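You operate a simulated robot arm through the tools that you are given. There is no shell and no other tool. Be economical: measure what you need, move in short steps, check, and stop when the job is done.

The job below is to be done with a simulated two-armed robot. You get a single attempt, and the scene is never put back.

TASK
Wrap the teal box on the turntable, then lay it in the Lisombre bay of the mail crate.
Fine: wind about two to two and a half turns; shut the crate.

The check looks at the end state, three seconds after you hand in, the way a careful person would. Anything else that was tipped, shoved, dropped, spilled or broken makes it a failure.

THE ROBOT
Two 7-joint arms with two-finger parallel grippers on one trunk, on a base that drives. Base frame: it is fixed to the floor where the robot stands at the start and does not move with it; the origin is under the middle of the robot, x ahead of it, y to its left, z up. Lengths are in mm, angles in rad, forces in N, time in s.
The left shoulder is at the start at [50, 187, 1135], the right one opposite. With the tool pointing down near the work surface each hand reaches from about 100 to 660 mm from the robot's upright axis, wherever it stands, measured 20 degrees to its own side. Places, roughly: Lisombre bay of the mail crate [3100, -1400, 700]; mail crate [3000, -1200, 700]; teal box (11x8x6 cm) [500, 200, 1000]; turntable plate [500, 200, 900]. Payload 3.43 kg a hand.
The tool frame of a hand sits at the grasp point between the pads (the TCP): z along the fingers, y along the line on which they close. The tips reach 30 mm beyond it. Largest opening 94 mm; finger width 28, thickness 10; the body of the gripper, 50 by 96 mm, starts 55 mm behind the TCP.
Orientation is that of the tool frame in the base frame, as a unit quaternion [x, y, z, w]. With the fingers straight down and closing along the base's y, the tool's x points along the base's -x, its y along +y and its z along -z.

THE INTERFACE
- The arms move only by the tool play_rows. It takes "left_series", "right_series" or both (then of equal length, played together; a hand with none holds still); each is a list that holds one entry, the list of rows, each a list of 7 numbers: the shift along the base's x, y, z in mm, then the turn, a rotation vector about the base's x, y, z in degrees, then the finger opening in mm, from 0 to 94. In form: [[[tx, ty, tz, rx, ry, rz, hand], ...]]. A call has 1 to 10 rows; each row is the pose to reach, as a shift and turn from the pose commanded when the call began. Each row takes 0.2 s and may step no farther than 50 mm and 0.15 rad from the row before; otherwise, or with a gripper value out of range, the whole call is refused. A pose out of reach is approached as far as the arm can. The call stops where the force on the tool passes 70 N (or 10 N more than at its start, if that is more) or the arm is blocked; 0.2 s more then pass. The fingers move at their own pace (about 153 mm/s each) and stop on an object; they squeeze with about 39 N. The grip force told is the motor's: it shows also when the fingers shut on nothing. Time passes only in rows, and 0.2 s behind the last, so rows that repeat a pose let the fingers close. It gives the time, the measured TCP pose, the force on the tool (base axes), the opening and the grip force at its end, in the units of the frame above (readings bear some noise), with the torque about the TCP (base axes, N m) and any sound that the robot's microphone picked up, and new pictures: "pictures" is both (left out), scene, wrist or none (wrist: the cameras of the hands that moved).
- Cameras (640 x 400 px; columns grow to the right, rows downward): "scene" is now at [143.9, 38.6, 1313.7]; the picture's right is [0.41, -0.91, 0.00], its down [-0.37, -0.16, -0.92] and it looks along [0.84, 0.38, -0.40] (base axes); focal length 214 px, centre (320, 200). "left" rides on the left gripper at [76, -14, -103] in its tool frame; the picture's right is [0.18, 0.98, 0.00], its down [-0.75, 0.14, -0.64] and it looks along [-0.63, 0.12, 0.77] (tool axes); focal length 243 px, centre (320, 200). "right" rides on the right gripper at [76, 14, -103] in its tool frame; the picture's right is [-0.18, 0.98, 0.00], its down [-0.75, -0.14, -0.64] and it looks along [-0.63, -0.12, 0.77] (tool axes); focal length 243 px, centre (320, 200).
- raise_lower(by): slides the trunk up (or, below 0, down) by that many mm; the arms and the scene camera ride with it, the base frame stays. It gives what a move gives, with no picture.
- roll_base(legs): drives the robot by 1 to 6 legs, each [ahead, left, turn to the left] in mm, mm and rad, along the robot's own axes; the way and the turn of a leg run together, so that a leg with both is an arc; at most 1500 mm and 3.142 rad a leg. The arms and the cameras ride along, it lands a little off, and it stops where it bumps. It gives what a move gives, and a new picture of the scene camera.
- turn_head(pan, tilt): turns the head with the scene camera to pan (to the left, within 1.396 rad either way) and tilt (down, from -0.506 to 1.204), counted from straight ahead of the robot. It gives what a move gives, and a new picture of the scene camera.
- probe_pixels(camera, pixels): for up to 12 pixels [column, row] of the newest picture of that camera ("zoom" is the newest enlarged one), the place [x, y, z] in the base frame of the surface seen there, good to about 2 mm. No time passes.
- inspect(camera, box): a new picture of the part [left, top, right, bottom] of that camera's present view, enlarged. No time passes.
- close_job(): hands the job in; it is judged then, once.

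Work in short steps. Measure before you move; look again where a grasp or a placing could have gone wrong, and mend it. You have 80 turns and 260 pictures in all, those below and enlarged ones among them. Open the grippers and draw the arms clear of the work before you hand the job in, unless the task says otherwise; then end with one line.

The tools are called after "Emit:" by a JSON object that holds its "op" and its "data". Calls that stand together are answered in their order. play_rows: Moves the arms, as the interface text tells. Its arguments: {"type":"object","properties":{"left_series":{"type":"array"},"right_series":{"type":"array"},"pictures":{"type":"string","enum":["both","scene","wrist","none"]}},"required":[]} The other tools are called the same way: raise_lower (by) slides the trunk up or down; roll_base (legs) drives the base; turn_head (pan, tilt) turns the head that bears the scene camera; probe_pixels (camera, pixels) gives the place of the surface under pixels of a picture; inspect (camera, box) takes an enlarged picture of a part of a camera's view; close_job () hands the job in.

At the start:

```text
time: 0.0
left_tool_pos: [288.6, 282.3, 1258.7]
left_tcp_rot: [0.0, 1.0, 0.0, -0.001]
left_ft_force: [0.0, -1.1, -0.5]
left_wrist_torque: [0.02, -0.02, 0.02]
left_grip_width: 93.9
left_finger_force: 0.0
right_tool_pos: [337.4, -49.6, 1217.4]
right_tcp_rot: [0.001, 1.0, 0.0, 0.0]
right_ft_force: [-0.2, 0.2, -0.2]
right_wrist_torque: [-0.02, -0.01, -0.02]
right_grip_width: 93.8
right_finger_force: 0.0
trunk travel left (down, up): [-350.0, 82.0]
robot x, y, heading: [-3.8, 1.8, 0.001]
head pan, tilt: [0.422, 0.414]
```

scene: 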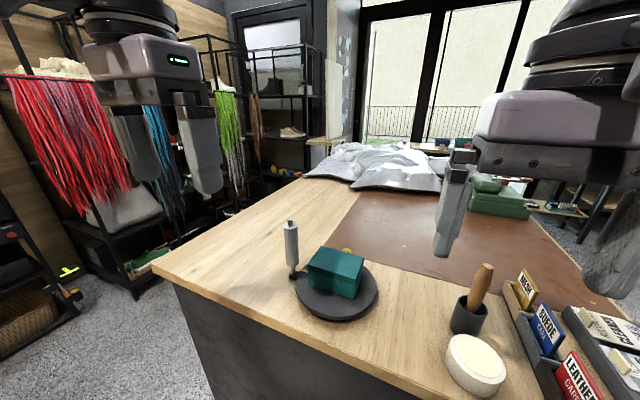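
right: 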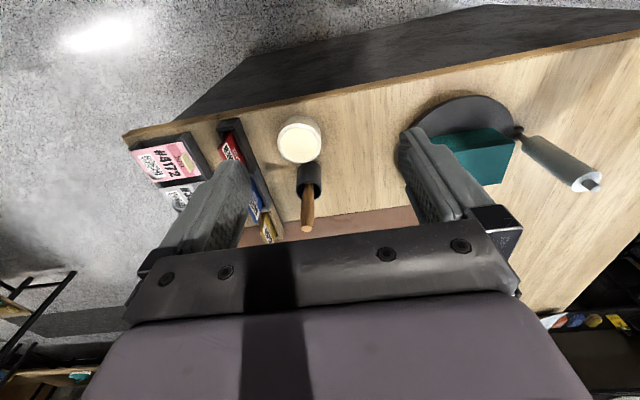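
left: 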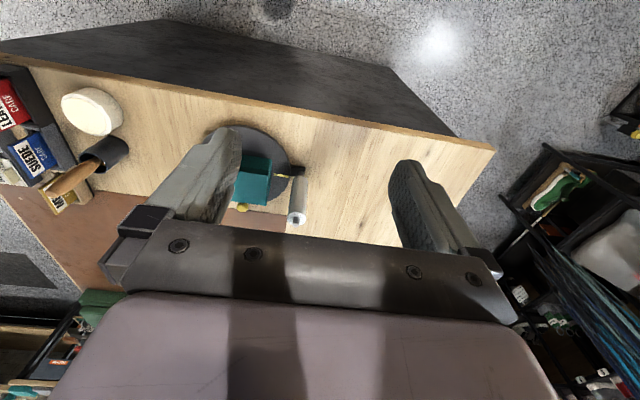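

The teal box sits on a turntable near (335,275) with a roll post at (292,245) and something yellow behind it. I enlarge both views to understand the mechanism.

Emit:
{"op": "inspect", "data": {"camera": "scene", "box": [260, 200, 420, 330]}}

Emit:
{"op": "inspect", "data": {"camera": "left", "box": [190, 110, 350, 230]}}

Emit:
{"op": "probe_pixels", "data": {"camera": "scene", "pixels": [[292, 222], [292, 250], [294, 275], [310, 263], [360, 270], [365, 252], [319, 247], [335, 290], [300, 290], [373, 290], [335, 315], [346, 250]]}}

```text
3.08 times, centred on (340, 265) of scene
```

zoom: 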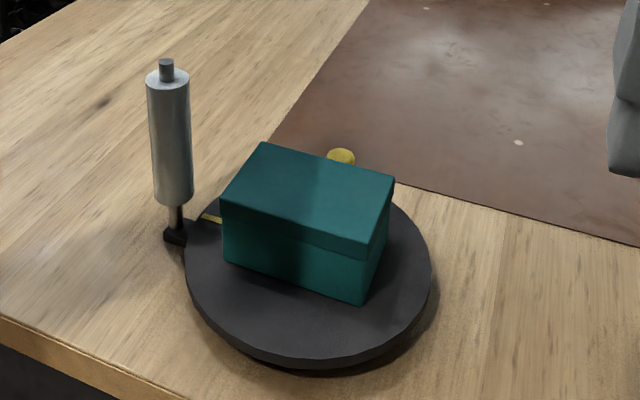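

```text
3.33 times, centred on (270, 170) of left
```

zoom: 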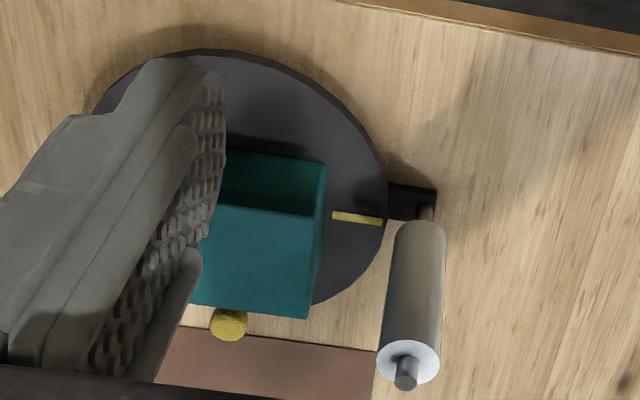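

```text
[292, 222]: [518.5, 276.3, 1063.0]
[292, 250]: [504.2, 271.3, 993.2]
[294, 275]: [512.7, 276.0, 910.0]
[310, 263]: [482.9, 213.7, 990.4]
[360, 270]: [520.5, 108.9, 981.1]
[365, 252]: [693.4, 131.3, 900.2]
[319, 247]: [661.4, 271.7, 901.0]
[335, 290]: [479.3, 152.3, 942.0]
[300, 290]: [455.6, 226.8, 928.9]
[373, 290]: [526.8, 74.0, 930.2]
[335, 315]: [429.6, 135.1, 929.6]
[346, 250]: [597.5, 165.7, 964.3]
```

The plate is centred near (510,155), with the roll spindle at (511,276) and a yellow knob at about (597,166,964). I shift the left hand to the right to see the knob and film from above.

Emit:
{"op": "play_rows", "data": {"left_series": [[[0, -35, 0, 0, 0, 0, 94], [0, -70, 0, 0, 0, 0, 94], [0, -100, 0, 0, 0, 0, 94]]], "right_series": [[[0, -40, 0, 0, 0, 0, 94], [0, -80, 0, 0, 0, 0, 94], [0, -120, 0, 0, 0, 0, 94]]]}}

Emit:
{"op": "inspect", "data": {"camera": "left", "box": [220, 90, 420, 240]}}

```text
time: 0.8
left_tool_pos: [287.9, 178.2, 1259.3]
left_tcp_rot: [0.0, 1.0, 0.0, 0.0]
left_ft_force: [0.0, -0.1, -0.4]
left_wrist_torque: [0.04, -0.02, 0.02]
left_grip_width: 94.0
left_finger_force: 0.1
right_tool_pos: [335.6, -170.5, 1217.2]
right_tcp_rot: [0.0, 1.0, 0.001, 0.0]
right_ft_force: [-0.6, -0.7, 0.8]
right_wrist_torque: [0.01, 0.03, 0.02]
right_grip_width: 94.2
right_finger_force: 0.0
trunk travel left (down, up): [-350.0, 82.0]
robot x, y, heading: [2.3, 2.0, 0.003]
head pan, tilt: [0.422, 0.414]
```

scene: 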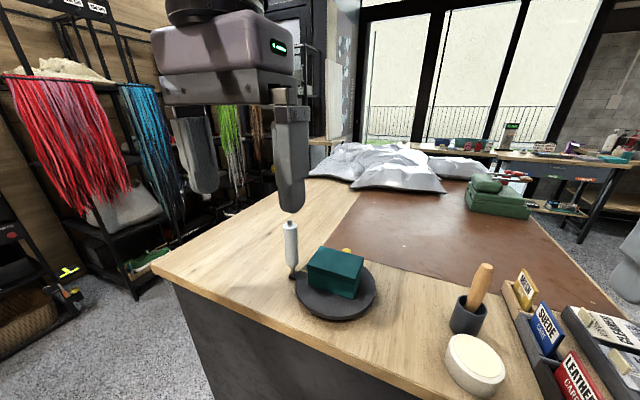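
right: 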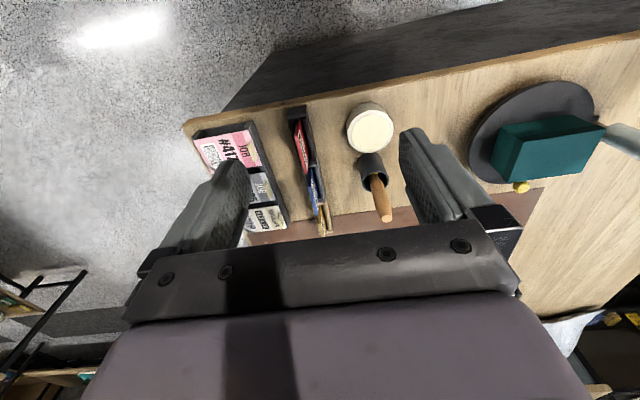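
left: 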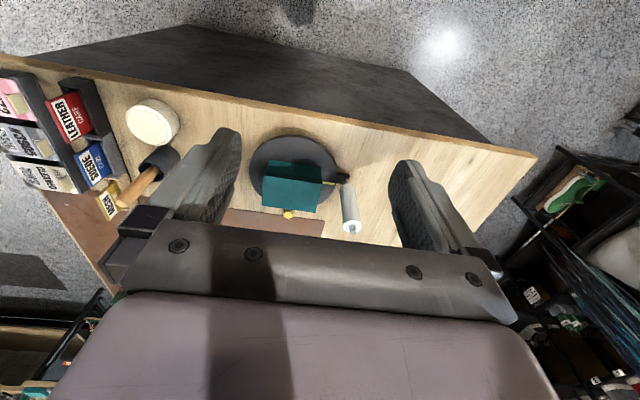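

```text
2.67 times, centred on (320, 165) of left
```

zoom: 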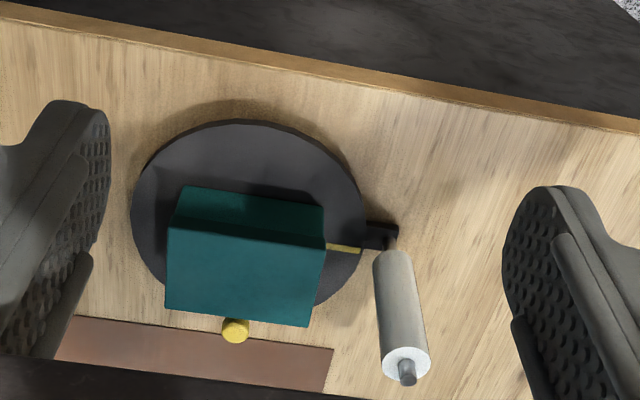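

I probe the knob, plate rim and box corners in this clear view.

Emit:
{"op": "probe_pixels", "data": {"camera": "zoom", "pixels": [[235, 332], [235, 325], [248, 122], [135, 215], [363, 215], [345, 248], [168, 230], [320, 242], [308, 322], [170, 305], [408, 370], [385, 345]]}}

```text
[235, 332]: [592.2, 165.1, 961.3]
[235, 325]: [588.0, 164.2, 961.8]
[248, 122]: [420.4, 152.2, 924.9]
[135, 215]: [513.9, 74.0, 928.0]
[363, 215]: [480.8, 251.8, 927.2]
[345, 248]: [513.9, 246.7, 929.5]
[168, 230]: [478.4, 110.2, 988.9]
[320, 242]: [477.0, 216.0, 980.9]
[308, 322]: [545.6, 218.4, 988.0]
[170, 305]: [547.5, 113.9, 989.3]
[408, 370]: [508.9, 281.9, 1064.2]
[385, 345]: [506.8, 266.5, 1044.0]
```

The box spans about x 476–550, y 110–220 and sits centred on the plate at about (513,164). The knob is at r≈80 with its top near z=962. I'll grip the knob vertically with the fingers closing along x, thin side toward the roll, and walk it around the circle; first I rotate the hand and go above the knob.

Emit:
{"op": "play_rows", "data": {"left_series": [[[30, -2, -10, 0, 0, 8.5, 40], [60, -4, -20, 0, 0, 17, 40], [90, -6, -30, 0, 0, 25.5, 40], [120, -8, -40, 0, 0, 34, 40], [150, -10, -50, 0, 0, 42.5, 40], [180, -12, -70, 0, 0, 51, 40], [210, -14, -90, 0, 0, 59.5, 40], [240, -16, -110, 0, 0, 68, 40], [270, -18, -130, 0, 0, 76.5, 40], [305, -20, -150, 0, 0, 85, 40]]]}}

```text
time: 3.0
left_tool_pos: [510.1, 218.6, 1096.0]
left_tcp_rot: [-0.677, 0.736, 0.0, 0.001]
left_ft_force: [0.7, 0.3, -0.3]
left_wrist_torque: [-0.02, -0.02, 0.05]
left_grip_width: 40.1
left_finger_force: 0.1
left hand out of reach, approached as far as the arm can: row 4, 5, 6, 7, 8, 9, 10
right_tool_pos: [335.0, -169.9, 1217.9]
right_tcp_rot: [0.0, 1.0, 0.0, 0.0]
right_ft_force: [-0.3, 0.8, 0.1]
right_wrist_torque: [0.03, -0.03, -0.02]
right_grip_width: 94.1
right_finger_force: 0.1
trunk travel left (down, up): [-350.0, 82.0]
robot x, y, heading: [2.1, -1.1, -0.002]
head pan, tilt: [0.422, 0.414]
```

scene: 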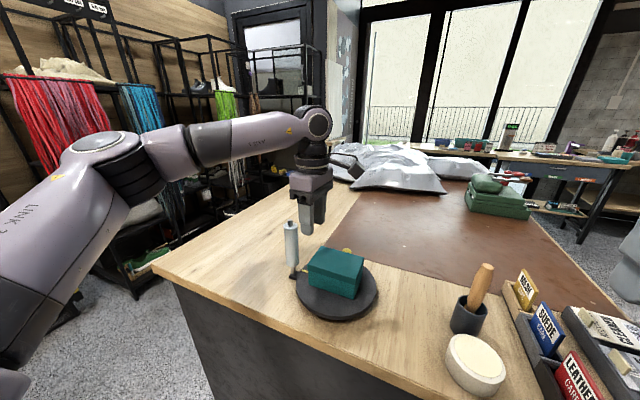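
left: 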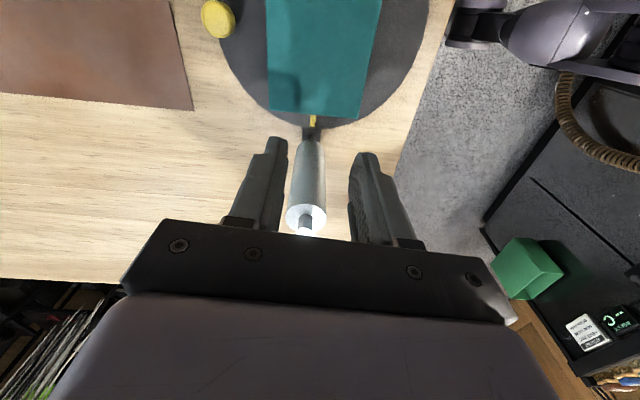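

The hand fell short in reach at (510,219,1096). I raise the trunk and check where the table edge is to drive closer.

Emit:
{"op": "raise_lower", "data": {"by": 80}}

Emit:
{"op": "probe_pixels", "data": {"camera": "scene", "pixels": [[250, 325], [170, 275], [400, 395], [240, 370], [150, 262]]}}

Emit:
{"op": "turn_head", "data": {"pan": 0.1, "tilt": 0.9}}

```text
time: 4.2
left_tool_pos: [511.7, 220.2, 1175.1]
left_tcp_rot: [-0.676, 0.737, 0.0, 0.0]
left_ft_force: [-0.3, -0.2, 0.2]
left_wrist_torque: [-0.02, 0.01, 0.01]
left_grip_width: 40.0
left_finger_force: 0.0
right_tool_pos: [335.2, -170.1, 1297.9]
right_tcp_rot: [0.0, 1.0, 0.001, 0.0]
right_ft_force: [0.2, -0.1, -0.1]
right_wrist_torque: [-0.01, 0.0, -0.01]
right_grip_width: 94.1
right_finger_force: 0.1
trunk travel left (down, up): [-430.0, 2.0]
robot x, y, heading: [0.9, -4.1, 0.0]
head pan, tilt: [0.422, 0.414]
```

```text
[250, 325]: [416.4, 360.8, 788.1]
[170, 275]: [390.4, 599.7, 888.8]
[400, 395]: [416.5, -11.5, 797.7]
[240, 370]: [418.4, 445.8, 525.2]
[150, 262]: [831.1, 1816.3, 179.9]
```

```text
time: 5.1
left_tool_pos: [510.3, 220.1, 1174.4]
left_tcp_rot: [-0.675, 0.738, 0.0, 0.0]
left_ft_force: [0.2, 0.3, 0.5]
left_wrist_torque: [0.01, 0.01, -0.02]
left_grip_width: 39.7
left_finger_force: 0.1
right_tool_pos: [336.6, -169.0, 1299.0]
right_tcp_rot: [-0.001, 1.0, 0.001, 0.0]
right_ft_force: [0.1, 0.6, 0.4]
right_wrist_torque: [0.0, -0.01, -0.02]
right_grip_width: 94.0
right_finger_force: 0.1
trunk travel left (down, up): [-430.0, 2.0]
robot x, y, heading: [-0.8, -2.9, -0.0]
head pan, tilt: [0.099, 0.901]
```

scene: 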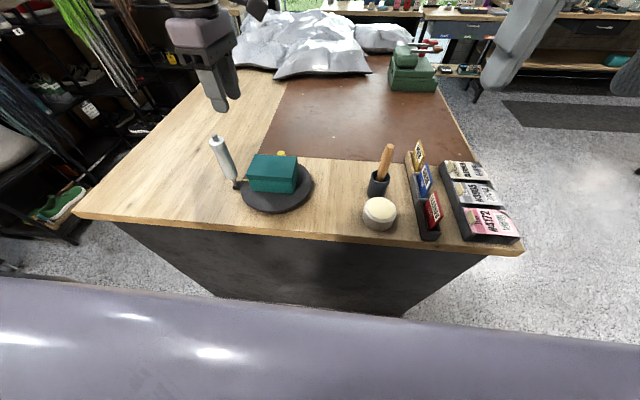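

The table front is at x≈390. With the trunk raised I re-test reach with a null row, to learn what the commanded pose is now.

Emit:
{"op": "play_rows", "data": {"left_series": [[[0, 0, 0, 0, 0, 0, 40], [0, 0, 0, 0, 0, 0, 40]]], "pictures": "none"}}

```text
time: 5.7
left_tool_pos: [509.9, 219.6, 1175.0]
left_tcp_rot: [-0.675, 0.738, 0.0, 0.001]
left_ft_force: [0.0, 0.1, -0.6]
left_wrist_torque: [-0.06, -0.02, 0.02]
left_grip_width: 39.8
left_finger_force: 0.1
right_tool_pos: [335.4, -169.7, 1298.0]
right_tcp_rot: [0.0, 1.0, 0.001, 0.001]
right_ft_force: [-0.3, -0.8, 0.4]
right_wrist_torque: [0.01, 0.01, 0.0]
right_grip_width: 94.1
right_finger_force: 0.1
trunk travel left (down, up): [-430.0, 2.0]
robot x, y, heading: [-4.2, 1.4, -0.001]
head pan, tilt: [0.099, 0.901]
```

The commanded pose equals the measured one. I move above the knob, over the roll with clearance, finishing the rotation.

Emit:
{"op": "play_rows", "data": {"left_series": [[[20, -16, 0, 0, 0, 5, 40], [42, -32, -10, 0, 0, 5, 40], [64, -48, -20, 0, 0, 5, 40], [85, -62, -40, 0, 0, 5, 40], [85, -62, -75, 0, 0, 5, 40], [85, -62, -110, 0, 0, 5, 40]]]}}

```text
time: 7.1
left_tool_pos: [513.4, 220.9, 1078.8]
left_tcp_rot: [0.708, -0.707, 0.002, -0.001]
left_ft_force: [-0.4, -0.4, -1.2]
left_wrist_torque: [0.0, 0.01, -0.01]
left_grip_width: 40.3
left_finger_force: 0.1
left hand out of reach, approached as far as the arm can: row 1, 2, 3, 4, 5, 6
right_tool_pos: [337.2, -170.1, 1298.4]
right_tcp_rot: [0.001, 1.0, 0.001, 0.001]
right_ft_force: [-0.1, -0.4, -0.2]
right_wrist_torque: [0.0, 0.02, 0.03]
right_grip_width: 93.9
right_finger_force: 0.0
trunk travel left (down, up): [-430.0, 2.0]
robot x, y, heading: [-2.1, -0.4, -0.0]
head pan, tilt: [0.099, 0.901]
```

scene: 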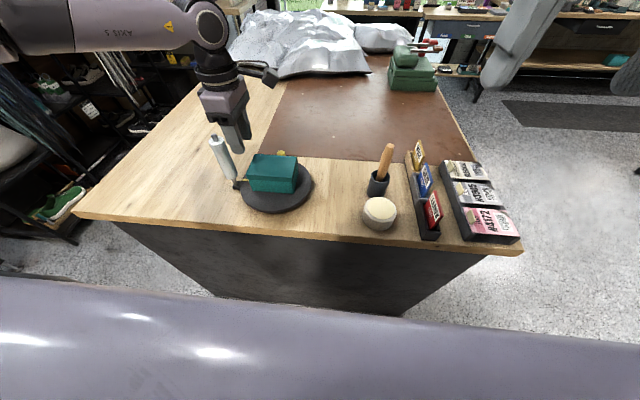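
left: 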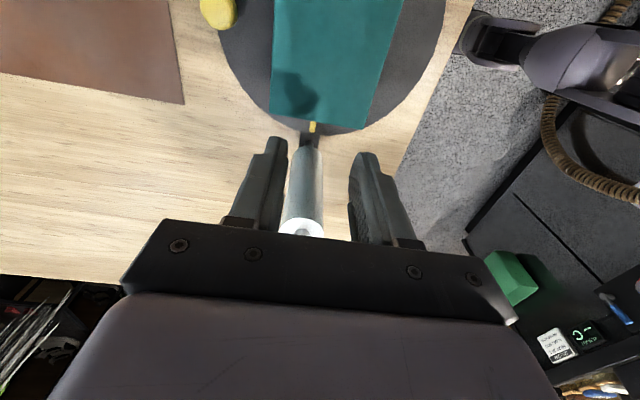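

The left hand seems limited by wrist angle for +90°, and its camera would face the roll for −90°. The right arm with +90° is the mirrored, easier case, so I retract the left hand and test that turn with the right one.

Emit:
{"op": "play_rows", "data": {"left_series": [[[0, 0, 45, 0, 0, 0, 40], [0, 0, 90, 0, 0, -8, 40], [-20, 20, 130, 0, 0, -16, 40], [-45, 40, 150, 0, 0, -24, 40], [-70, 60, 150, 0, 0, -32, 40], [-100, 75, 150, 0, 0, -40, 40], [-130, 85, 150, 0, 0, -48, 40], [-160, 95, 150, 0, 0, -56, 40], [-190, 100, 150, 0, 0, -64, 40], [-215, 100, 150, 0, 0, -72, 40]]], "right_series": [[[10, 0, -10, 0, 0, 8.5, 40], [20, 0, -20, 0, 0, 17, 40], [30, 0, -30, 0, 0, 25.5, 40], [40, 0, -40, 0, 0, 34, 40], [50, 0, -50, 0, 0, 42.5, 40], [60, 0, -60, 0, 0, 51, 40], [70, 0, -70, 0, 0, 59.5, 40], [80, 0, -80, 0, 0, 68, 40], [90, 0, -90, 0, 0, 76.5, 40], [100, 0, -100, 0, 0, 85, 40]]], "pictures": "scene"}}

```text
time: 9.3
left_tool_pos: [301.9, 319.8, 1231.6]
left_tcp_rot: [-0.155, 0.988, -0.001, 0.0]
left_ft_force: [-0.2, 1.5, -0.5]
left_wrist_torque: [0.01, 0.01, 0.0]
left_grip_width: 40.2
left_finger_force: 0.0
right_tool_pos: [327.5, -115.6, 1182.3]
right_tcp_rot: [-0.674, 0.738, 0.0, 0.0]
right_ft_force: [-0.3, 0.1, 0.0]
right_wrist_torque: [0.01, -0.02, -0.03]
right_grip_width: 39.9
right_finger_force: 0.0
right hand out of reach, approached as far as the arm can: row 8, 9, 10
trunk travel left (down, up): [-430.0, 2.0]
robot x, y, heading: [0.5, -0.8, -0.003]
head pan, tilt: [0.099, 0.901]
```

scene: 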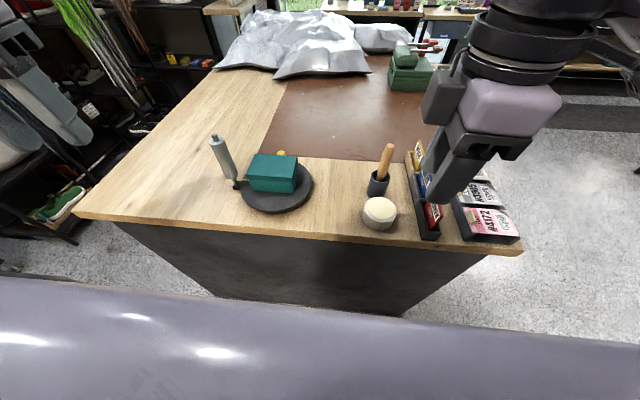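

The right arm shows a similar yaw limit, so I'll instead keep yaw at zero and lean the left hand's top 25° toward −y, so its body clears the roll. First I undo yaw on both hands.

Emit:
{"op": "play_rows", "data": {"left_series": [[[20, -5, 0, 0, 0, -6, 40], [40, -15, 0, 0, 0, -12, 40], [70, -30, 0, 0, 0, -18, 40], [100, -50, -5, 0, 0, -18, 40], [130, -70, -10, 0, 0, -18, 40], [160, -90, -15, 0, 0, -18, 40], [190, -110, -20, 0, 0, -18, 40], [220, -130, -30, 0, 0, -18, 40], [250, -145, -40, 0, 0, -18, 40], [280, -155, -50, 0, 0, -18, 40]]], "right_series": [[[0, -10, 0, 0, 0, -8.5, 40], [0, -20, 0, 0, 0, -17, 40], [0, -30, 10, 0, 0, -25.5, 40], [0, -40, 20, 0, 0, -34, 40], [0, -60, 30, 0, 0, -42.5, 40], [0, -80, 40, 0, 0, -51, 40], [-10, -100, 50, 0, 0, -59.5, 40], [-20, -120, 60, 0, 0, -68, 40], [-30, -140, 70, 0, 0, -76.5, 40], [-40, -160, 80, 0, 0, -85, 40]]], "pictures": "scene"}}

```text
time: 11.5
left_tool_pos: [513.1, 220.4, 1166.8]
left_tcp_rot: [-0.002, 1.0, -0.001, 0.001]
left_ft_force: [1.1, -0.3, -0.4]
left_wrist_torque: [0.0, 0.01, -0.02]
left_grip_width: 40.2
left_finger_force: 0.0
left hand out of reach, approached as far as the arm can: row 7, 8, 9, 10
right_tool_pos: [287.1, -277.3, 1265.5]
right_tcp_rot: [0.002, 1.0, 0.001, 0.0]
right_ft_force: [0.8, 0.3, -0.1]
right_wrist_torque: [-0.01, 0.01, 0.0]
right_grip_width: 39.9
right_finger_force: 0.1
trunk travel left (down, up): [-430.0, 2.0]
robot x, y, heading: [0.2, 1.8, -0.003]
head pan, tilt: [0.099, 0.901]
```

scene: 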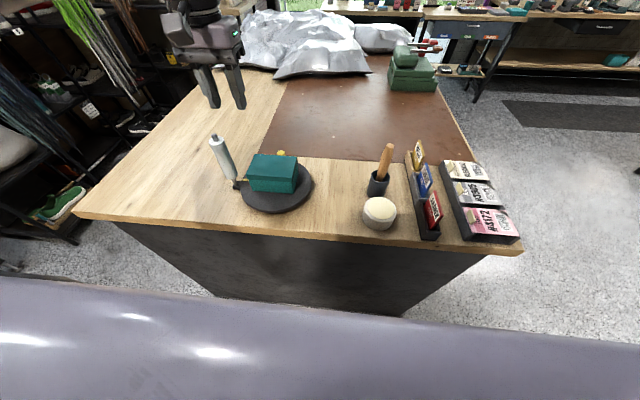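

The hand again halts at (513,220), so it's a plain reach limit; the robot must come closer. I check how far the robot's own front (purple, row 330) is from the table panel.

Emit:
{"op": "probe_pixels", "data": {"camera": "scene", "pixels": [[320, 330], [320, 310], [320, 300], [320, 290], [200, 300], [250, 230]]}}

Emit:
{"op": "turn_head", "data": {"pan": 0.0, "tilt": 1.204}}

```text
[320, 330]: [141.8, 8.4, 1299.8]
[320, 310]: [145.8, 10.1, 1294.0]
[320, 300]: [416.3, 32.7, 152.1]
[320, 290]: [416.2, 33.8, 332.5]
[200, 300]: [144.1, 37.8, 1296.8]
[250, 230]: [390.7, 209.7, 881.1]
```

```text
time: 12.3
left_tool_pos: [513.3, 221.3, 1167.2]
left_tcp_rot: [0.0, 1.0, -0.001, 0.0]
left_ft_force: [-0.2, -0.1, 0.0]
left_wrist_torque: [-0.01, 0.01, 0.0]
left_grip_width: 40.1
left_finger_force: 0.1
right_tool_pos: [288.6, -277.2, 1264.0]
right_tcp_rot: [0.0, 1.0, 0.001, 0.0]
right_ft_force: [-0.6, -0.3, 0.6]
right_wrist_torque: [0.02, -0.01, 0.02]
right_grip_width: 40.1
right_finger_force: 0.1
trunk travel left (down, up): [-430.0, 2.0]
robot x, y, heading: [-3.1, -0.1, -0.0]
head pan, tilt: [0.0, 1.201]
```

scene: 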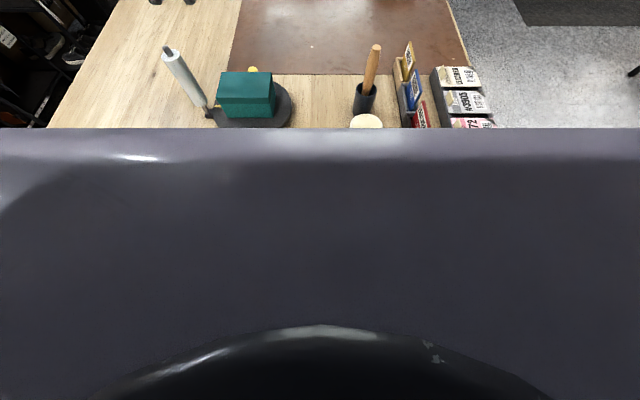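

The chest front is only at x≈145; I drive 80 mm forward in two small legs.

Emit:
{"op": "roll_base", "data": {"legs": [[40, 0, 0], [40, 0, 0]]}}

```text
time: 13.7
left_tool_pos: [597.1, 222.1, 1166.2]
left_tcp_rot: [0.0, 1.0, 0.0, -0.001]
left_ft_force: [0.3, 1.2, -0.6]
left_wrist_torque: [-0.03, 0.06, 0.02]
left_grip_width: 40.1
left_finger_force: 0.1
right_tool_pos: [372.5, -277.4, 1264.3]
right_tcp_rot: [0.0, 1.0, 0.001, 0.0]
right_ft_force: [1.2, 0.0, -0.7]
right_wrist_torque: [0.0, 0.01, 0.0]
right_grip_width: 39.7
right_finger_force: 0.1
trunk travel left (down, up): [-430.0, 2.0]
robot x, y, heading: [83.0, -2.2, -0.005]
head pan, tilt: [0.0, 1.201]
```

scene: 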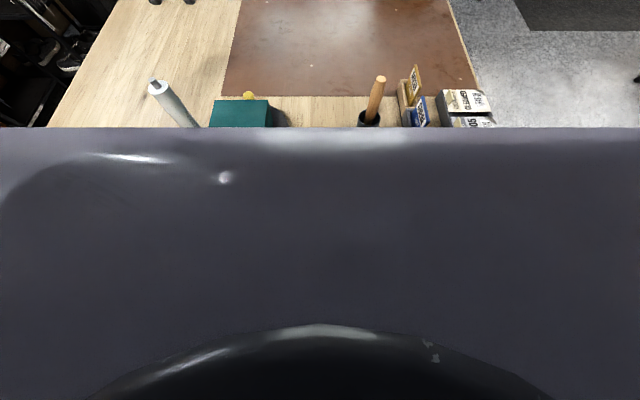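

Closer now. I retry yaw +90° with the left hand, since distance was the real limit, moving above the knob at (595,157).

Emit:
{"op": "play_rows", "data": {"left_series": [[[-10, -5, -5, 0, 0, 8.5, 40], [-20, -10, -10, 0, 0, 17, 40], [-30, -15, -20, 0, 0, 25.5, 40], [-40, -25, -30, 0, 0, 34, 40], [-40, -35, -40, 0, 0, 42.5, 40], [-30, -45, -50, 0, 0, 51, 40], [-20, -55, -60, 0, 0, 59.5, 40], [-10, -60, -70, 0, 0, 68, 40], [-5, -65, -80, 0, 0, 76.5, 40], [-2, -65, -90, 0, 0, 85, 40]]]}}

Emit:
{"op": "turn_head", "data": {"pan": 0.3, "tilt": 0.6}}

```text
time: 15.9
left_tool_pos: [564.7, 186.3, 1083.2]
left_tcp_rot: [-0.676, 0.736, -0.002, 0.001]
left_ft_force: [0.3, -0.4, 0.2]
left_wrist_torque: [-0.01, -0.02, -0.02]
left_grip_width: 40.0
left_finger_force: 0.1
left hand out of reach, approached as far as the arm can: row 6, 7, 8, 9, 10
right_tool_pos: [370.8, -276.1, 1264.0]
right_tcp_rot: [0.0, 1.0, 0.001, 0.0]
right_ft_force: [-0.2, 0.4, 0.2]
right_wrist_torque: [-0.01, -0.02, 0.04]
right_grip_width: 39.7
right_finger_force: 0.1
trunk travel left (down, up): [-430.0, 2.0]
robot x, y, heading: [81.8, 0.6, -0.003]
head pan, tilt: [0.0, 1.201]
```

scene: 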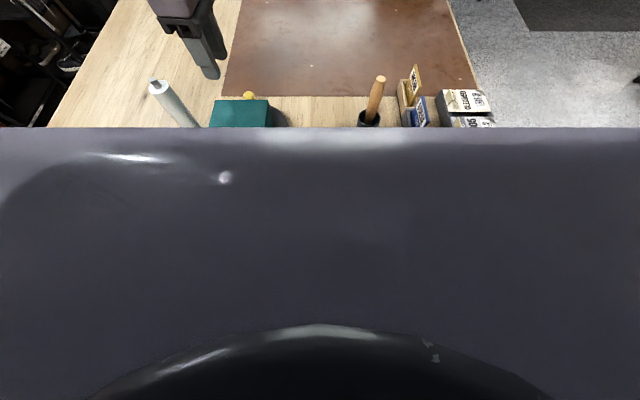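
left: 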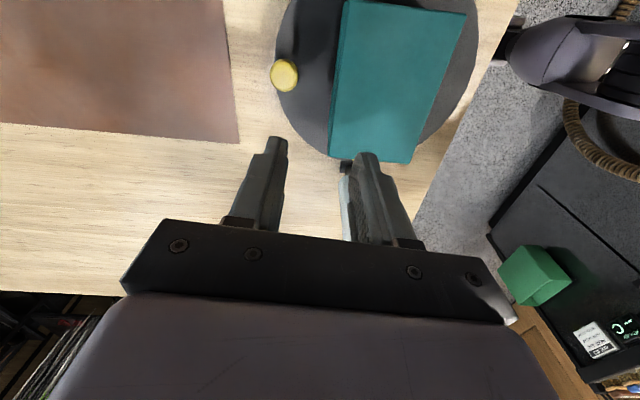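

```text
time: 16.9
left_tool_pos: [563.7, 187.2, 1083.3]
left_tcp_rot: [-0.676, 0.737, -0.001, 0.0]
left_ft_force: [0.1, 0.2, 0.5]
left_wrist_torque: [0.0, 0.02, 0.02]
left_grip_width: 40.1
left_finger_force: 0.0
right_tool_pos: [371.3, -275.6, 1264.6]
right_tcp_rot: [0.0, 1.0, 0.0, 0.001]
right_ft_force: [-0.1, -0.8, 0.2]
right_wrist_torque: [-0.03, 0.0, -0.01]
right_grip_width: 40.4
right_finger_force: 0.1
trunk travel left (down, up): [-430.0, 2.0]
robot x, y, heading: [77.2, -1.4, -0.0]
head pan, tilt: [0.3, 0.6]
```

scene: 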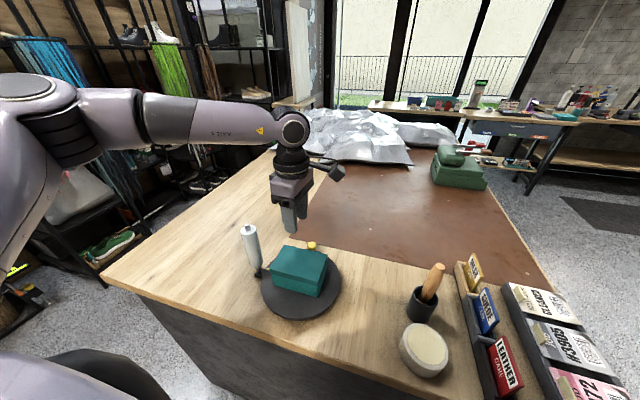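

Stuck at (564,187). I test a small step toward the knob plus a bit lower to learn what limits it.

Emit:
{"op": "play_rows", "data": {"left_series": [[[5, -5, -5, 0, 0, 0, 40], [10, -10, -10, 0, 0, 0, 40], [20, -20, -10, 0, 0, 0, 40], [30, -28, -10, 0, 0, 0, 40]]], "pictures": "none"}}

```text
time: 17.9
left_tool_pos: [563.9, 187.9, 1076.6]
left_tcp_rot: [-0.675, 0.737, 0.0, 0.001]
left_ft_force: [-0.3, -0.3, 0.7]
left_wrist_torque: [0.01, -0.03, -0.01]
left_grip_width: 39.9
left_finger_force: 0.0
left hand out of reach, approached as far as the arm can: row 1, 2, 3, 4
right_tool_pos: [372.4, -276.9, 1264.3]
right_tcp_rot: [0.0, 1.0, 0.001, 0.0]
right_ft_force: [0.0, 0.8, -0.3]
right_wrist_torque: [-0.02, 0.01, -0.01]
right_grip_width: 40.1
right_finger_force: 0.0
trunk travel left (down, up): [-430.0, 2.0]
robot x, y, heading: [83.1, -2.0, -0.0]
head pan, tilt: [0.3, 0.6]
```

I test y-only and x-only moves separately.

Emit:
{"op": "play_rows", "data": {"left_series": [[[0, -15, 0, 0, 0, 0, 40], [0, -30, 0, 0, 0, 0, 40]]], "pictures": "none"}}

Emit:
{"op": "play_rows", "data": {"left_series": [[[15, 0, 0, 0, 0, 0, 40], [30, 0, 0, 0, 0, 0, 40]]], "pictures": "none"}}

Emit:
{"op": "play_rows", "data": {"left_series": [[[-15, -15, 0, 0, 0, 0, 40], [-30, -30, 0, 0, 0, 0, 40]]], "pictures": "none"}}

```text
time: 18.5
left_tool_pos: [553.3, 178.0, 1082.4]
left_tcp_rot: [-0.676, 0.737, -0.001, 0.001]
left_ft_force: [-0.9, -0.4, -0.3]
left_wrist_torque: [0.04, 0.01, -0.01]
left_grip_width: 39.8
left_finger_force: 0.0
left hand out of reach, approached as far as the arm can: row 1, 2
right_tool_pos: [370.8, -276.9, 1264.4]
right_tcp_rot: [-0.001, 1.0, 0.001, 0.0]
right_ft_force: [-0.4, 0.1, 0.3]
right_wrist_torque: [0.01, -0.05, -0.01]
right_grip_width: 40.2
right_finger_force: 0.1
trunk travel left (down, up): [-430.0, 2.0]
robot x, y, heading: [82.8, 0.1, -0.0]
head pan, tilt: [0.3, 0.6]
```

```text
time: 19.1
left_tool_pos: [569.6, 190.8, 1084.2]
left_tcp_rot: [-0.676, 0.736, -0.002, 0.001]
left_ft_force: [-0.4, -0.1, -0.5]
left_wrist_torque: [0.05, 0.01, 0.03]
left_grip_width: 40.0
left_finger_force: 0.0
left hand out of reach, approached as far as the arm can: row 1, 2
right_tool_pos: [370.7, -275.4, 1264.2]
right_tcp_rot: [0.0, 1.0, 0.001, 0.0]
right_ft_force: [0.8, -0.3, -0.6]
right_wrist_torque: [0.0, 0.04, 0.0]
right_grip_width: 39.7
right_finger_force: 0.0
trunk travel left (down, up): [-430.0, 2.0]
robot x, y, heading: [79.8, 4.4, -0.001]
head pan, tilt: [0.3, 0.6]
```

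```text
time: 19.7
left_tool_pos: [535.3, 163.9, 1084.9]
left_tcp_rot: [-0.676, 0.737, -0.002, 0.001]
left_ft_force: [-0.6, -0.3, 0.4]
left_wrist_torque: [0.0, 0.0, -0.02]
left_grip_width: 39.8
left_finger_force: 0.0
left hand out of reach, approached as far as the arm can: row 2
right_tool_pos: [370.6, -275.9, 1264.6]
right_tcp_rot: [0.001, 1.0, 0.001, 0.002]
right_ft_force: [0.1, 0.5, 0.7]
right_wrist_torque: [0.01, 0.01, -0.02]
right_grip_width: 39.8
right_finger_force: 0.1
trunk travel left (down, up): [-430.0, 2.0]
robot x, y, heading: [82.3, -2.7, 0.001]
head pan, tilt: [0.3, 0.6]
```

The reachable boundary is a slanted line on the right side: the left hand can't swing further right. Driving the robot ~140 mm to the right fixes that; I lift the left hand first and check the handle's height.

Emit:
{"op": "play_rows", "data": {"left_series": [[[0, 30, 20, 0, 0, 0, 40], [0, 60, 40, 0, 0, 0, 40], [0, 90, 60, 0, 0, 0, 40], [0, 110, 70, 0, 0, 0, 40]]], "pictures": "none"}}

Emit:
{"op": "probe_pixels", "data": {"camera": "scene", "pixels": [[436, 267], [420, 305], [425, 335], [312, 244], [470, 268], [520, 290]]}}

Emit:
{"op": "roll_base", "data": {"legs": [[0, -140, 0]]}}

```text
time: 20.7
left_tool_pos: [534.6, 275.8, 1154.8]
left_tcp_rot: [-0.676, 0.737, -0.001, 0.001]
left_ft_force: [0.3, -0.6, -0.9]
left_wrist_torque: [-0.02, 0.01, 0.01]
left_grip_width: 39.9
left_finger_force: 0.1
right_tool_pos: [370.2, -275.6, 1265.5]
right_tcp_rot: [0.001, 1.0, 0.001, 0.0]
right_ft_force: [-0.3, 0.1, -0.5]
right_wrist_torque: [0.01, -0.03, 0.01]
right_grip_width: 40.2
right_finger_force: 0.0
trunk travel left (down, up): [-430.0, 2.0]
robot x, y, heading: [82.3, 0.4, 0.003]
head pan, tilt: [0.3, 0.6]
```

```text
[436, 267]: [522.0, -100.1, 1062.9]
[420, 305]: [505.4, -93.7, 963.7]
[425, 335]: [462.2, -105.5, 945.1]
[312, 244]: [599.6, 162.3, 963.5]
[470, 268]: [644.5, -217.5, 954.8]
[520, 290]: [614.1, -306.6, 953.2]
```

```text
time: 22.0
left_tool_pos: [536.5, 135.2, 1155.0]
left_tcp_rot: [-0.675, 0.737, 0.001, 0.002]
left_ft_force: [0.0, 0.2, 0.2]
left_wrist_torque: [-0.02, 0.04, 0.01]
left_grip_width: 40.0
left_finger_force: 0.0
right_tool_pos: [371.0, -416.9, 1264.1]
right_tcp_rot: [-0.001, 1.0, 0.002, 0.0]
right_ft_force: [0.4, -1.5, -0.4]
right_wrist_torque: [0.03, -0.02, 0.03]
right_grip_width: 40.0
right_finger_force: 0.2
trunk travel left (down, up): [-430.0, 2.0]
robot x, y, heading: [83.0, -138.4, -0.001]
head pan, tilt: [0.3, 0.6]
```

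scene: 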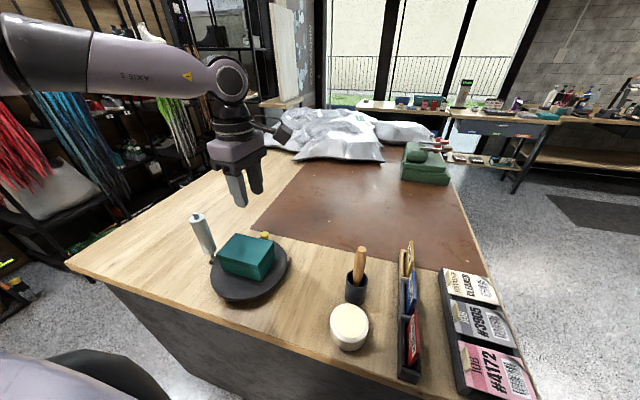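

Now I go above the knob: +60, +23 and down to z≈1040, completing the yaw to 90°.

Emit:
{"op": "play_rows", "data": {"left_series": [[[20, 8, -20, 0, 0, 5, 40], [40, 16, -45, 0, 0, 5, 40], [59, 23, -70, 0, 0, 5, 40], [59, 23, -95, 0, 0, 5, 40], [59, 23, -110, 0, 0, 5, 40]]]}}

Emit:
{"op": "inspect", "data": {"camera": "left", "box": [220, 0, 460, 240]}}

```text
time: 23.2
left_tool_pos: [595.0, 161.2, 1044.1]
left_tcp_rot: [0.708, -0.707, 0.002, -0.001]
left_ft_force: [-0.1, 0.5, 0.1]
left_wrist_torque: [-0.03, 0.0, -0.02]
left_grip_width: 40.0
left_finger_force: 0.0
right_tool_pos: [370.6, -415.2, 1264.3]
right_tcp_rot: [0.0, 1.0, 0.001, 0.0]
right_ft_force: [-0.3, 0.1, 0.7]
right_wrist_torque: [-0.02, 0.03, -0.02]
right_grip_width: 39.7
right_finger_force: 0.2
trunk travel left (down, up): [-430.0, 2.0]
robot x, y, heading: [84.0, -138.2, 0.004]
head pan, tilt: [0.3, 0.6]
```

scene: 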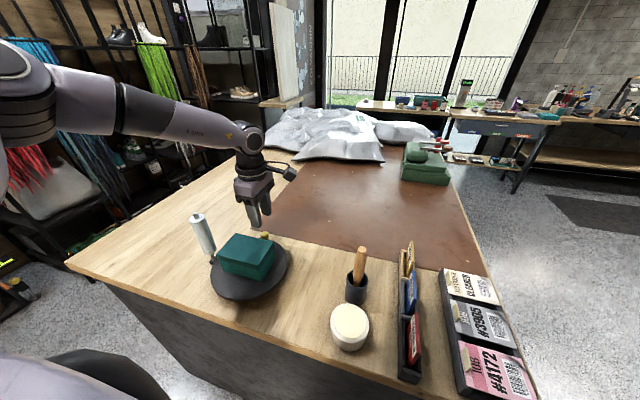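
left: 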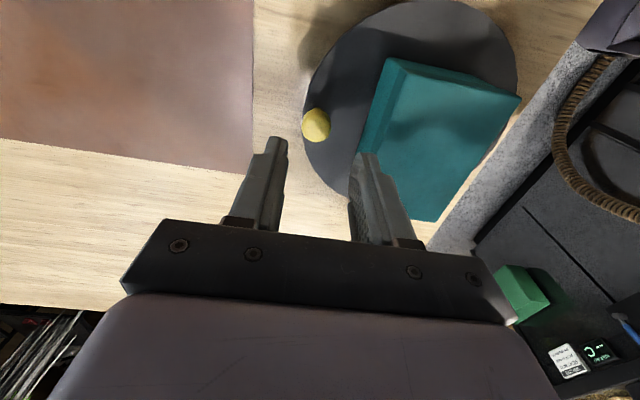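

```text
1.67 times, centred on (340, 120) of left
```

zoom: 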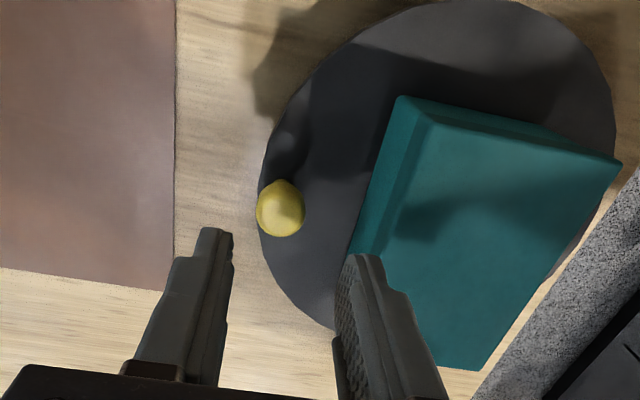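

The hand hangs above the knob. I probe the knob and the near box edge in the wrist view.

Emit:
{"op": "probe_pixels", "data": {"camera": "zoom", "pixels": [[290, 200], [262, 210], [282, 232], [300, 212], [278, 190], [400, 97], [352, 255], [615, 165], [455, 365], [285, 160]]}}

```text
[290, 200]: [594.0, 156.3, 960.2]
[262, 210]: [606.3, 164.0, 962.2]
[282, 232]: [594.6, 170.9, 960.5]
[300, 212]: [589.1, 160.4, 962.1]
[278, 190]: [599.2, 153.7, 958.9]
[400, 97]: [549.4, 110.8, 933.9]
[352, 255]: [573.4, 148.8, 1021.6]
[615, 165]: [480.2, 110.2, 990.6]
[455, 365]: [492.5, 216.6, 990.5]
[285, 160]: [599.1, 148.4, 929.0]
```

Knob: centre ≈(597,163), top z≈961, about 17 mm across. I descend with the TCP at (597,155,968), close on it.

Emit:
{"op": "play_rows", "data": {"left_series": [[[2, -6, -25, 0, 0, 0, 40], [2, -6, -50, 0, 0, 0, 40], [2, -6, -76, 0, 0, 0, 40], [2, -6, -76, 0, 0, 0, 5], [2, -6, -76, 0, 0, 0, 5]]]}}

```text
time: 24.4
left_tool_pos: [597.5, 151.5, 968.3]
left_tcp_rot: [0.707, -0.707, 0.004, -0.004]
left_ft_force: [13.7, 2.3, 4.8]
left_wrist_torque: [0.1, -0.6, -0.17]
left_grip_width: 23.1
left_finger_force: 45.2
right_tool_pos: [372.0, -416.3, 1264.5]
right_tcp_rot: [0.0, 1.0, 0.001, 0.0]
right_ft_force: [-0.6, -0.9, -0.2]
right_wrist_torque: [0.01, -0.01, 0.01]
right_grip_width: 39.9
right_finger_force: 0.2
trunk travel left (down, up): [-430.0, 2.0]
robot x, y, heading: [79.4, -138.6, -0.001]
head pan, tilt: [0.3, 0.6]
```

scene: 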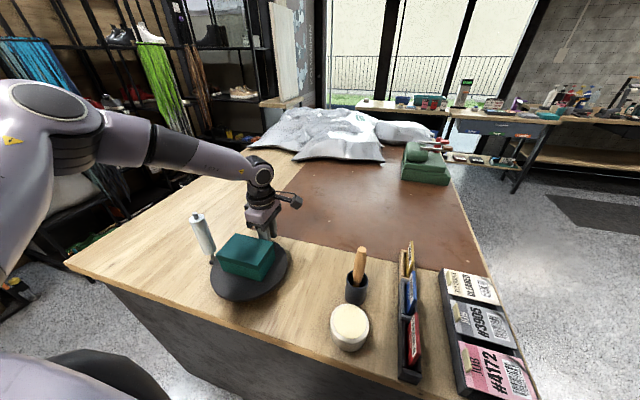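
left: 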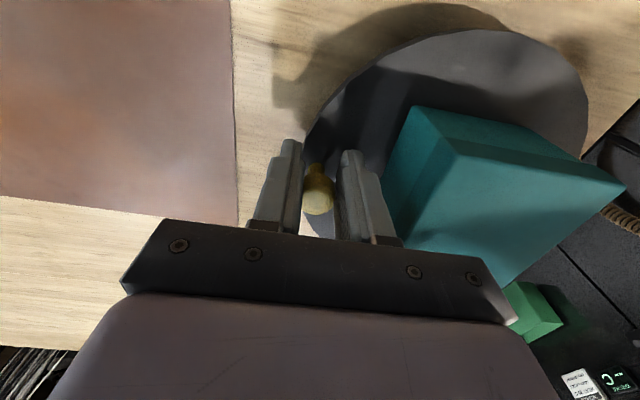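

The grip holds (23 mm), but the hand slid to y≈151 and clearance to the roll wants a slight lean. I reopen, lean the top 8° toward −y, recentre, and regrip.

Emit:
{"op": "play_rows", "data": {"left_series": [[[0, 0, 0, 0, 0, 0, 40], [1, 1, 0, 4, 0, 0, 40], [2, 2, 0, 8, 0, 0, 40], [2, 2, 0, 8, 0, 0, 5], [2, 2, 0, 8, 0, 0, 5]]], "pictures": "wrist"}}

```text
time: 25.6
left_tool_pos: [597.5, 159.7, 972.3]
left_tcp_rot: [-0.704, 0.707, 0.042, 0.053]
left_ft_force: [43.3, 3.1, -13.2]
left_wrist_torque: [0.16, -0.69, -0.39]
left_grip_width: 23.4
left_finger_force: 45.2
left hand out of reach, approached as far as the arm can: row 2, 3, 4, 5
right_tool_pos: [376.0, -415.3, 1262.4]
right_tcp_rot: [0.001, 1.0, 0.0, -0.002]
right_ft_force: [0.1, -0.2, 0.0]
right_wrist_torque: [-0.01, 0.0, 0.01]
right_grip_width: 40.0
right_finger_force: 0.1
trunk travel left (down, up): [-430.0, 2.0]
robot x, y, heading: [80.9, -137.9, 0.001]
head pan, tilt: [0.3, 0.6]
```

left: 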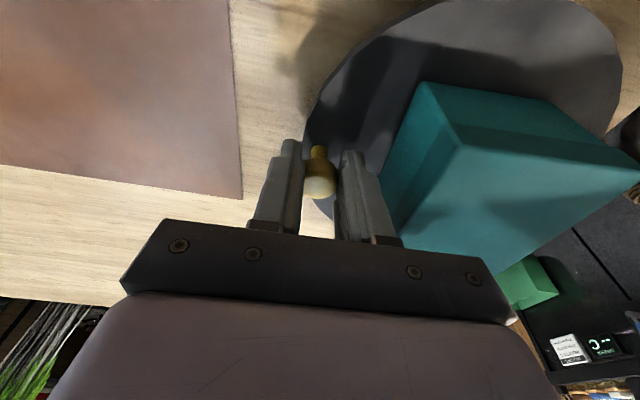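

The lean is at the edge of reach with 43 N sideways. I release, lift out above the knob, and drive 50 mm closer.

Emit:
{"op": "play_rows", "data": {"left_series": [[[0, 0, 0, 0, 0, 0, 40], [0, 0, 0, 0, 0, 0, 40], [0, 0, 40, 0, 0, 0, 40], [0, 0, 85, 0, 0, 0, 40], [0, 0, 125, 0, 0, 0, 40]]], "pictures": "none"}}

Emit:
{"op": "roll_base", "data": {"legs": [[25, 0, 0], [30, 0, 0]]}}

```text
time: 26.8
left_tool_pos: [584.4, 157.4, 1102.5]
left_tcp_rot: [0.706, -0.705, -0.05, -0.049]
left_ft_force: [0.3, -0.7, -0.1]
left_wrist_torque: [-0.02, -0.01, -0.01]
left_grip_width: 39.7
left_finger_force: 0.1
right_tool_pos: [369.3, -416.0, 1264.8]
right_tcp_rot: [0.0, 1.0, 0.001, 0.001]
right_ft_force: [1.0, 0.6, -0.9]
right_wrist_torque: [0.0, -0.03, 0.02]
right_grip_width: 39.9
right_finger_force: 0.1
trunk travel left (down, up): [-430.0, 2.0]
robot x, y, heading: [82.1, -139.8, 0.002]
head pan, tilt: [0.3, 0.6]
```

```text
time: 27.6
left_tool_pos: [595.9, 157.1, 1103.9]
left_tcp_rot: [-0.705, 0.705, 0.049, 0.05]
left_ft_force: [0.0, -0.1, -0.7]
left_wrist_torque: [0.01, -0.04, 0.01]
left_grip_width: 40.1
left_finger_force: 0.1
right_tool_pos: [380.5, -416.2, 1264.9]
right_tcp_rot: [0.001, 1.0, 0.0, 0.001]
right_ft_force: [-0.5, 0.8, 0.0]
right_wrist_torque: [-0.01, -0.04, -0.03]
right_grip_width: 39.6
right_finger_force: 0.1
trunk travel left (down, up): [-430.0, 2.0]
robot x, y, heading: [90.6, -139.0, -0.001]
head pan, tilt: [0.3, 0.6]
stopped in leg 1: the robot was blocked; the commanded pose is now the measured one
```

scene: 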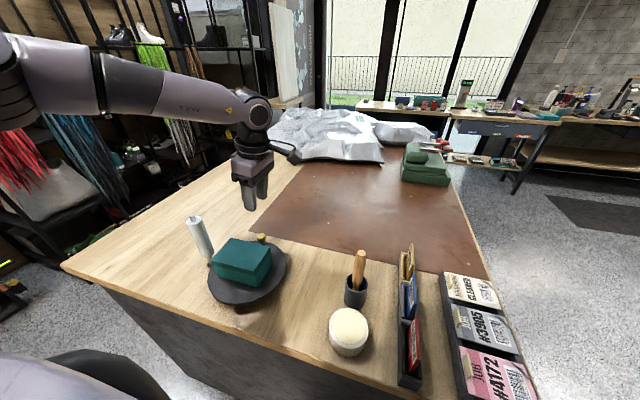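

The base is against the panel limit (x≈91). I shift 45 mm left instead, which keeps both the side limit and the far limit inside reach.

Emit:
{"op": "roll_base", "data": {"legs": [[-3, 45, 0]]}}

```text
time: 28.6
left_tool_pos: [592.2, 204.7, 1102.1]
left_tcp_rot: [0.706, -0.705, -0.048, -0.049]
left_ft_force: [-0.3, -0.2, 0.4]
left_wrist_torque: [0.0, 0.02, 0.01]
left_grip_width: 39.9
left_finger_force: 0.0
right_tool_pos: [378.3, -369.3, 1265.4]
right_tcp_rot: [-0.001, 1.0, 0.002, 0.001]
right_ft_force: [-0.1, 1.6, -0.2]
right_wrist_torque: [-0.03, 0.04, -0.05]
right_grip_width: 40.1
right_finger_force: 0.1
trunk travel left (down, up): [-430.0, 2.0]
robot x, y, heading: [90.0, -92.2, 0.006]
head pan, tilt: [0.3, 0.6]
```

scene: 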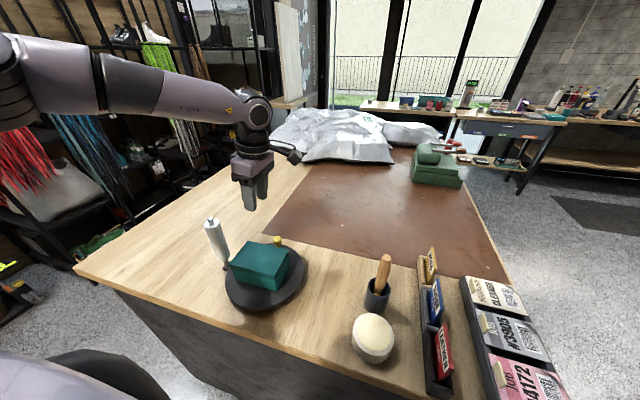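

I re-probe the knob, plate and roll from here in an enlarged view.

Emit:
{"op": "inspect", "data": {"camera": "scene", "box": [190, 200, 330, 320]}}

Emit:
{"op": "probe_pixels", "data": {"camera": "scene", "pixels": [[277, 239], [274, 239], [281, 239], [212, 221], [218, 240], [233, 248], [290, 251], [308, 268], [255, 310], [227, 300]]}}

```text
3.33 times, centred on (260, 260) of scene
```

zoom: 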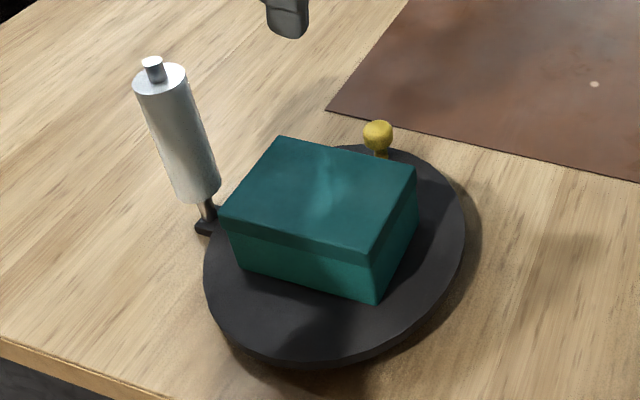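

```text
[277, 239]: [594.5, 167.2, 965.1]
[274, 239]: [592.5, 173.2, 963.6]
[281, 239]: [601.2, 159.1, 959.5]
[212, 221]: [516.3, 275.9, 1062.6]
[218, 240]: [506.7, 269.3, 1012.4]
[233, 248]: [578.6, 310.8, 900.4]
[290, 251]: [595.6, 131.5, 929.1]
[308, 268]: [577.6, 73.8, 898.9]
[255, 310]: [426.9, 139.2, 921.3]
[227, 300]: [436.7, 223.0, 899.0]
```

The knob is a ball about 23 mm across, centred near (597,166,951). I descend there with the leaned hand and close.

Emit:
{"op": "play_rows", "data": {"left_series": [[[2, -22, -10, 0, 0, 0, 44], [5, -45, -30, 0, 0, 0, 44], [5, -45, -70, 0, 0, 0, 44], [5, -45, -110, 0, 0, 0, 44], [5, -45, -136, 0, 0, 0, 44], [5, -45, -136, 0, 0, 0, 10], [5, -45, -136, 0, 0, 0, 10]]], "pictures": "wrist"}}

```text
time: 30.2
left_tool_pos: [584.5, 168.3, 993.7]
left_tcp_rot: [0.707, -0.704, -0.033, -0.06]
left_ft_force: [27.9, -1.3, 53.6]
left_wrist_torque: [-0.41, -1.61, 0.26]
left_grip_width: 27.0
left_finger_force: 14.8
left hand out of reach, approached as far as the arm can: row 3, 4, 5, 6, 7
right_tool_pos: [376.1, -372.1, 1264.8]
right_tcp_rot: [0.001, 1.0, 0.003, 0.002]
right_ft_force: [0.6, 0.5, -0.7]
right_wrist_torque: [-0.02, -0.03, -0.04]
right_grip_width: 40.0
right_finger_force: 0.0
trunk travel left (down, up): [-430.0, 2.0]
robot x, y, heading: [91.8, -92.7, 0.001]
head pan, tilt: [0.3, 0.6]
```

left: 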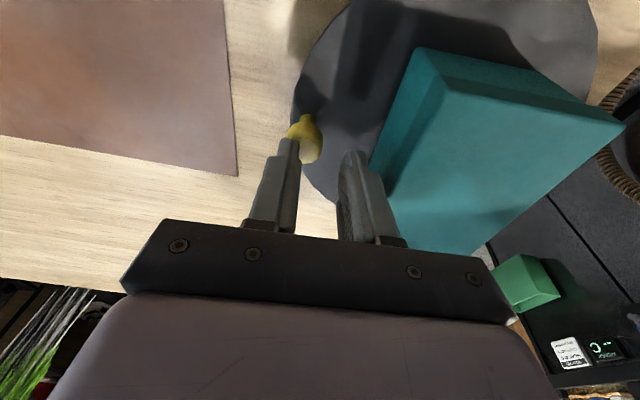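

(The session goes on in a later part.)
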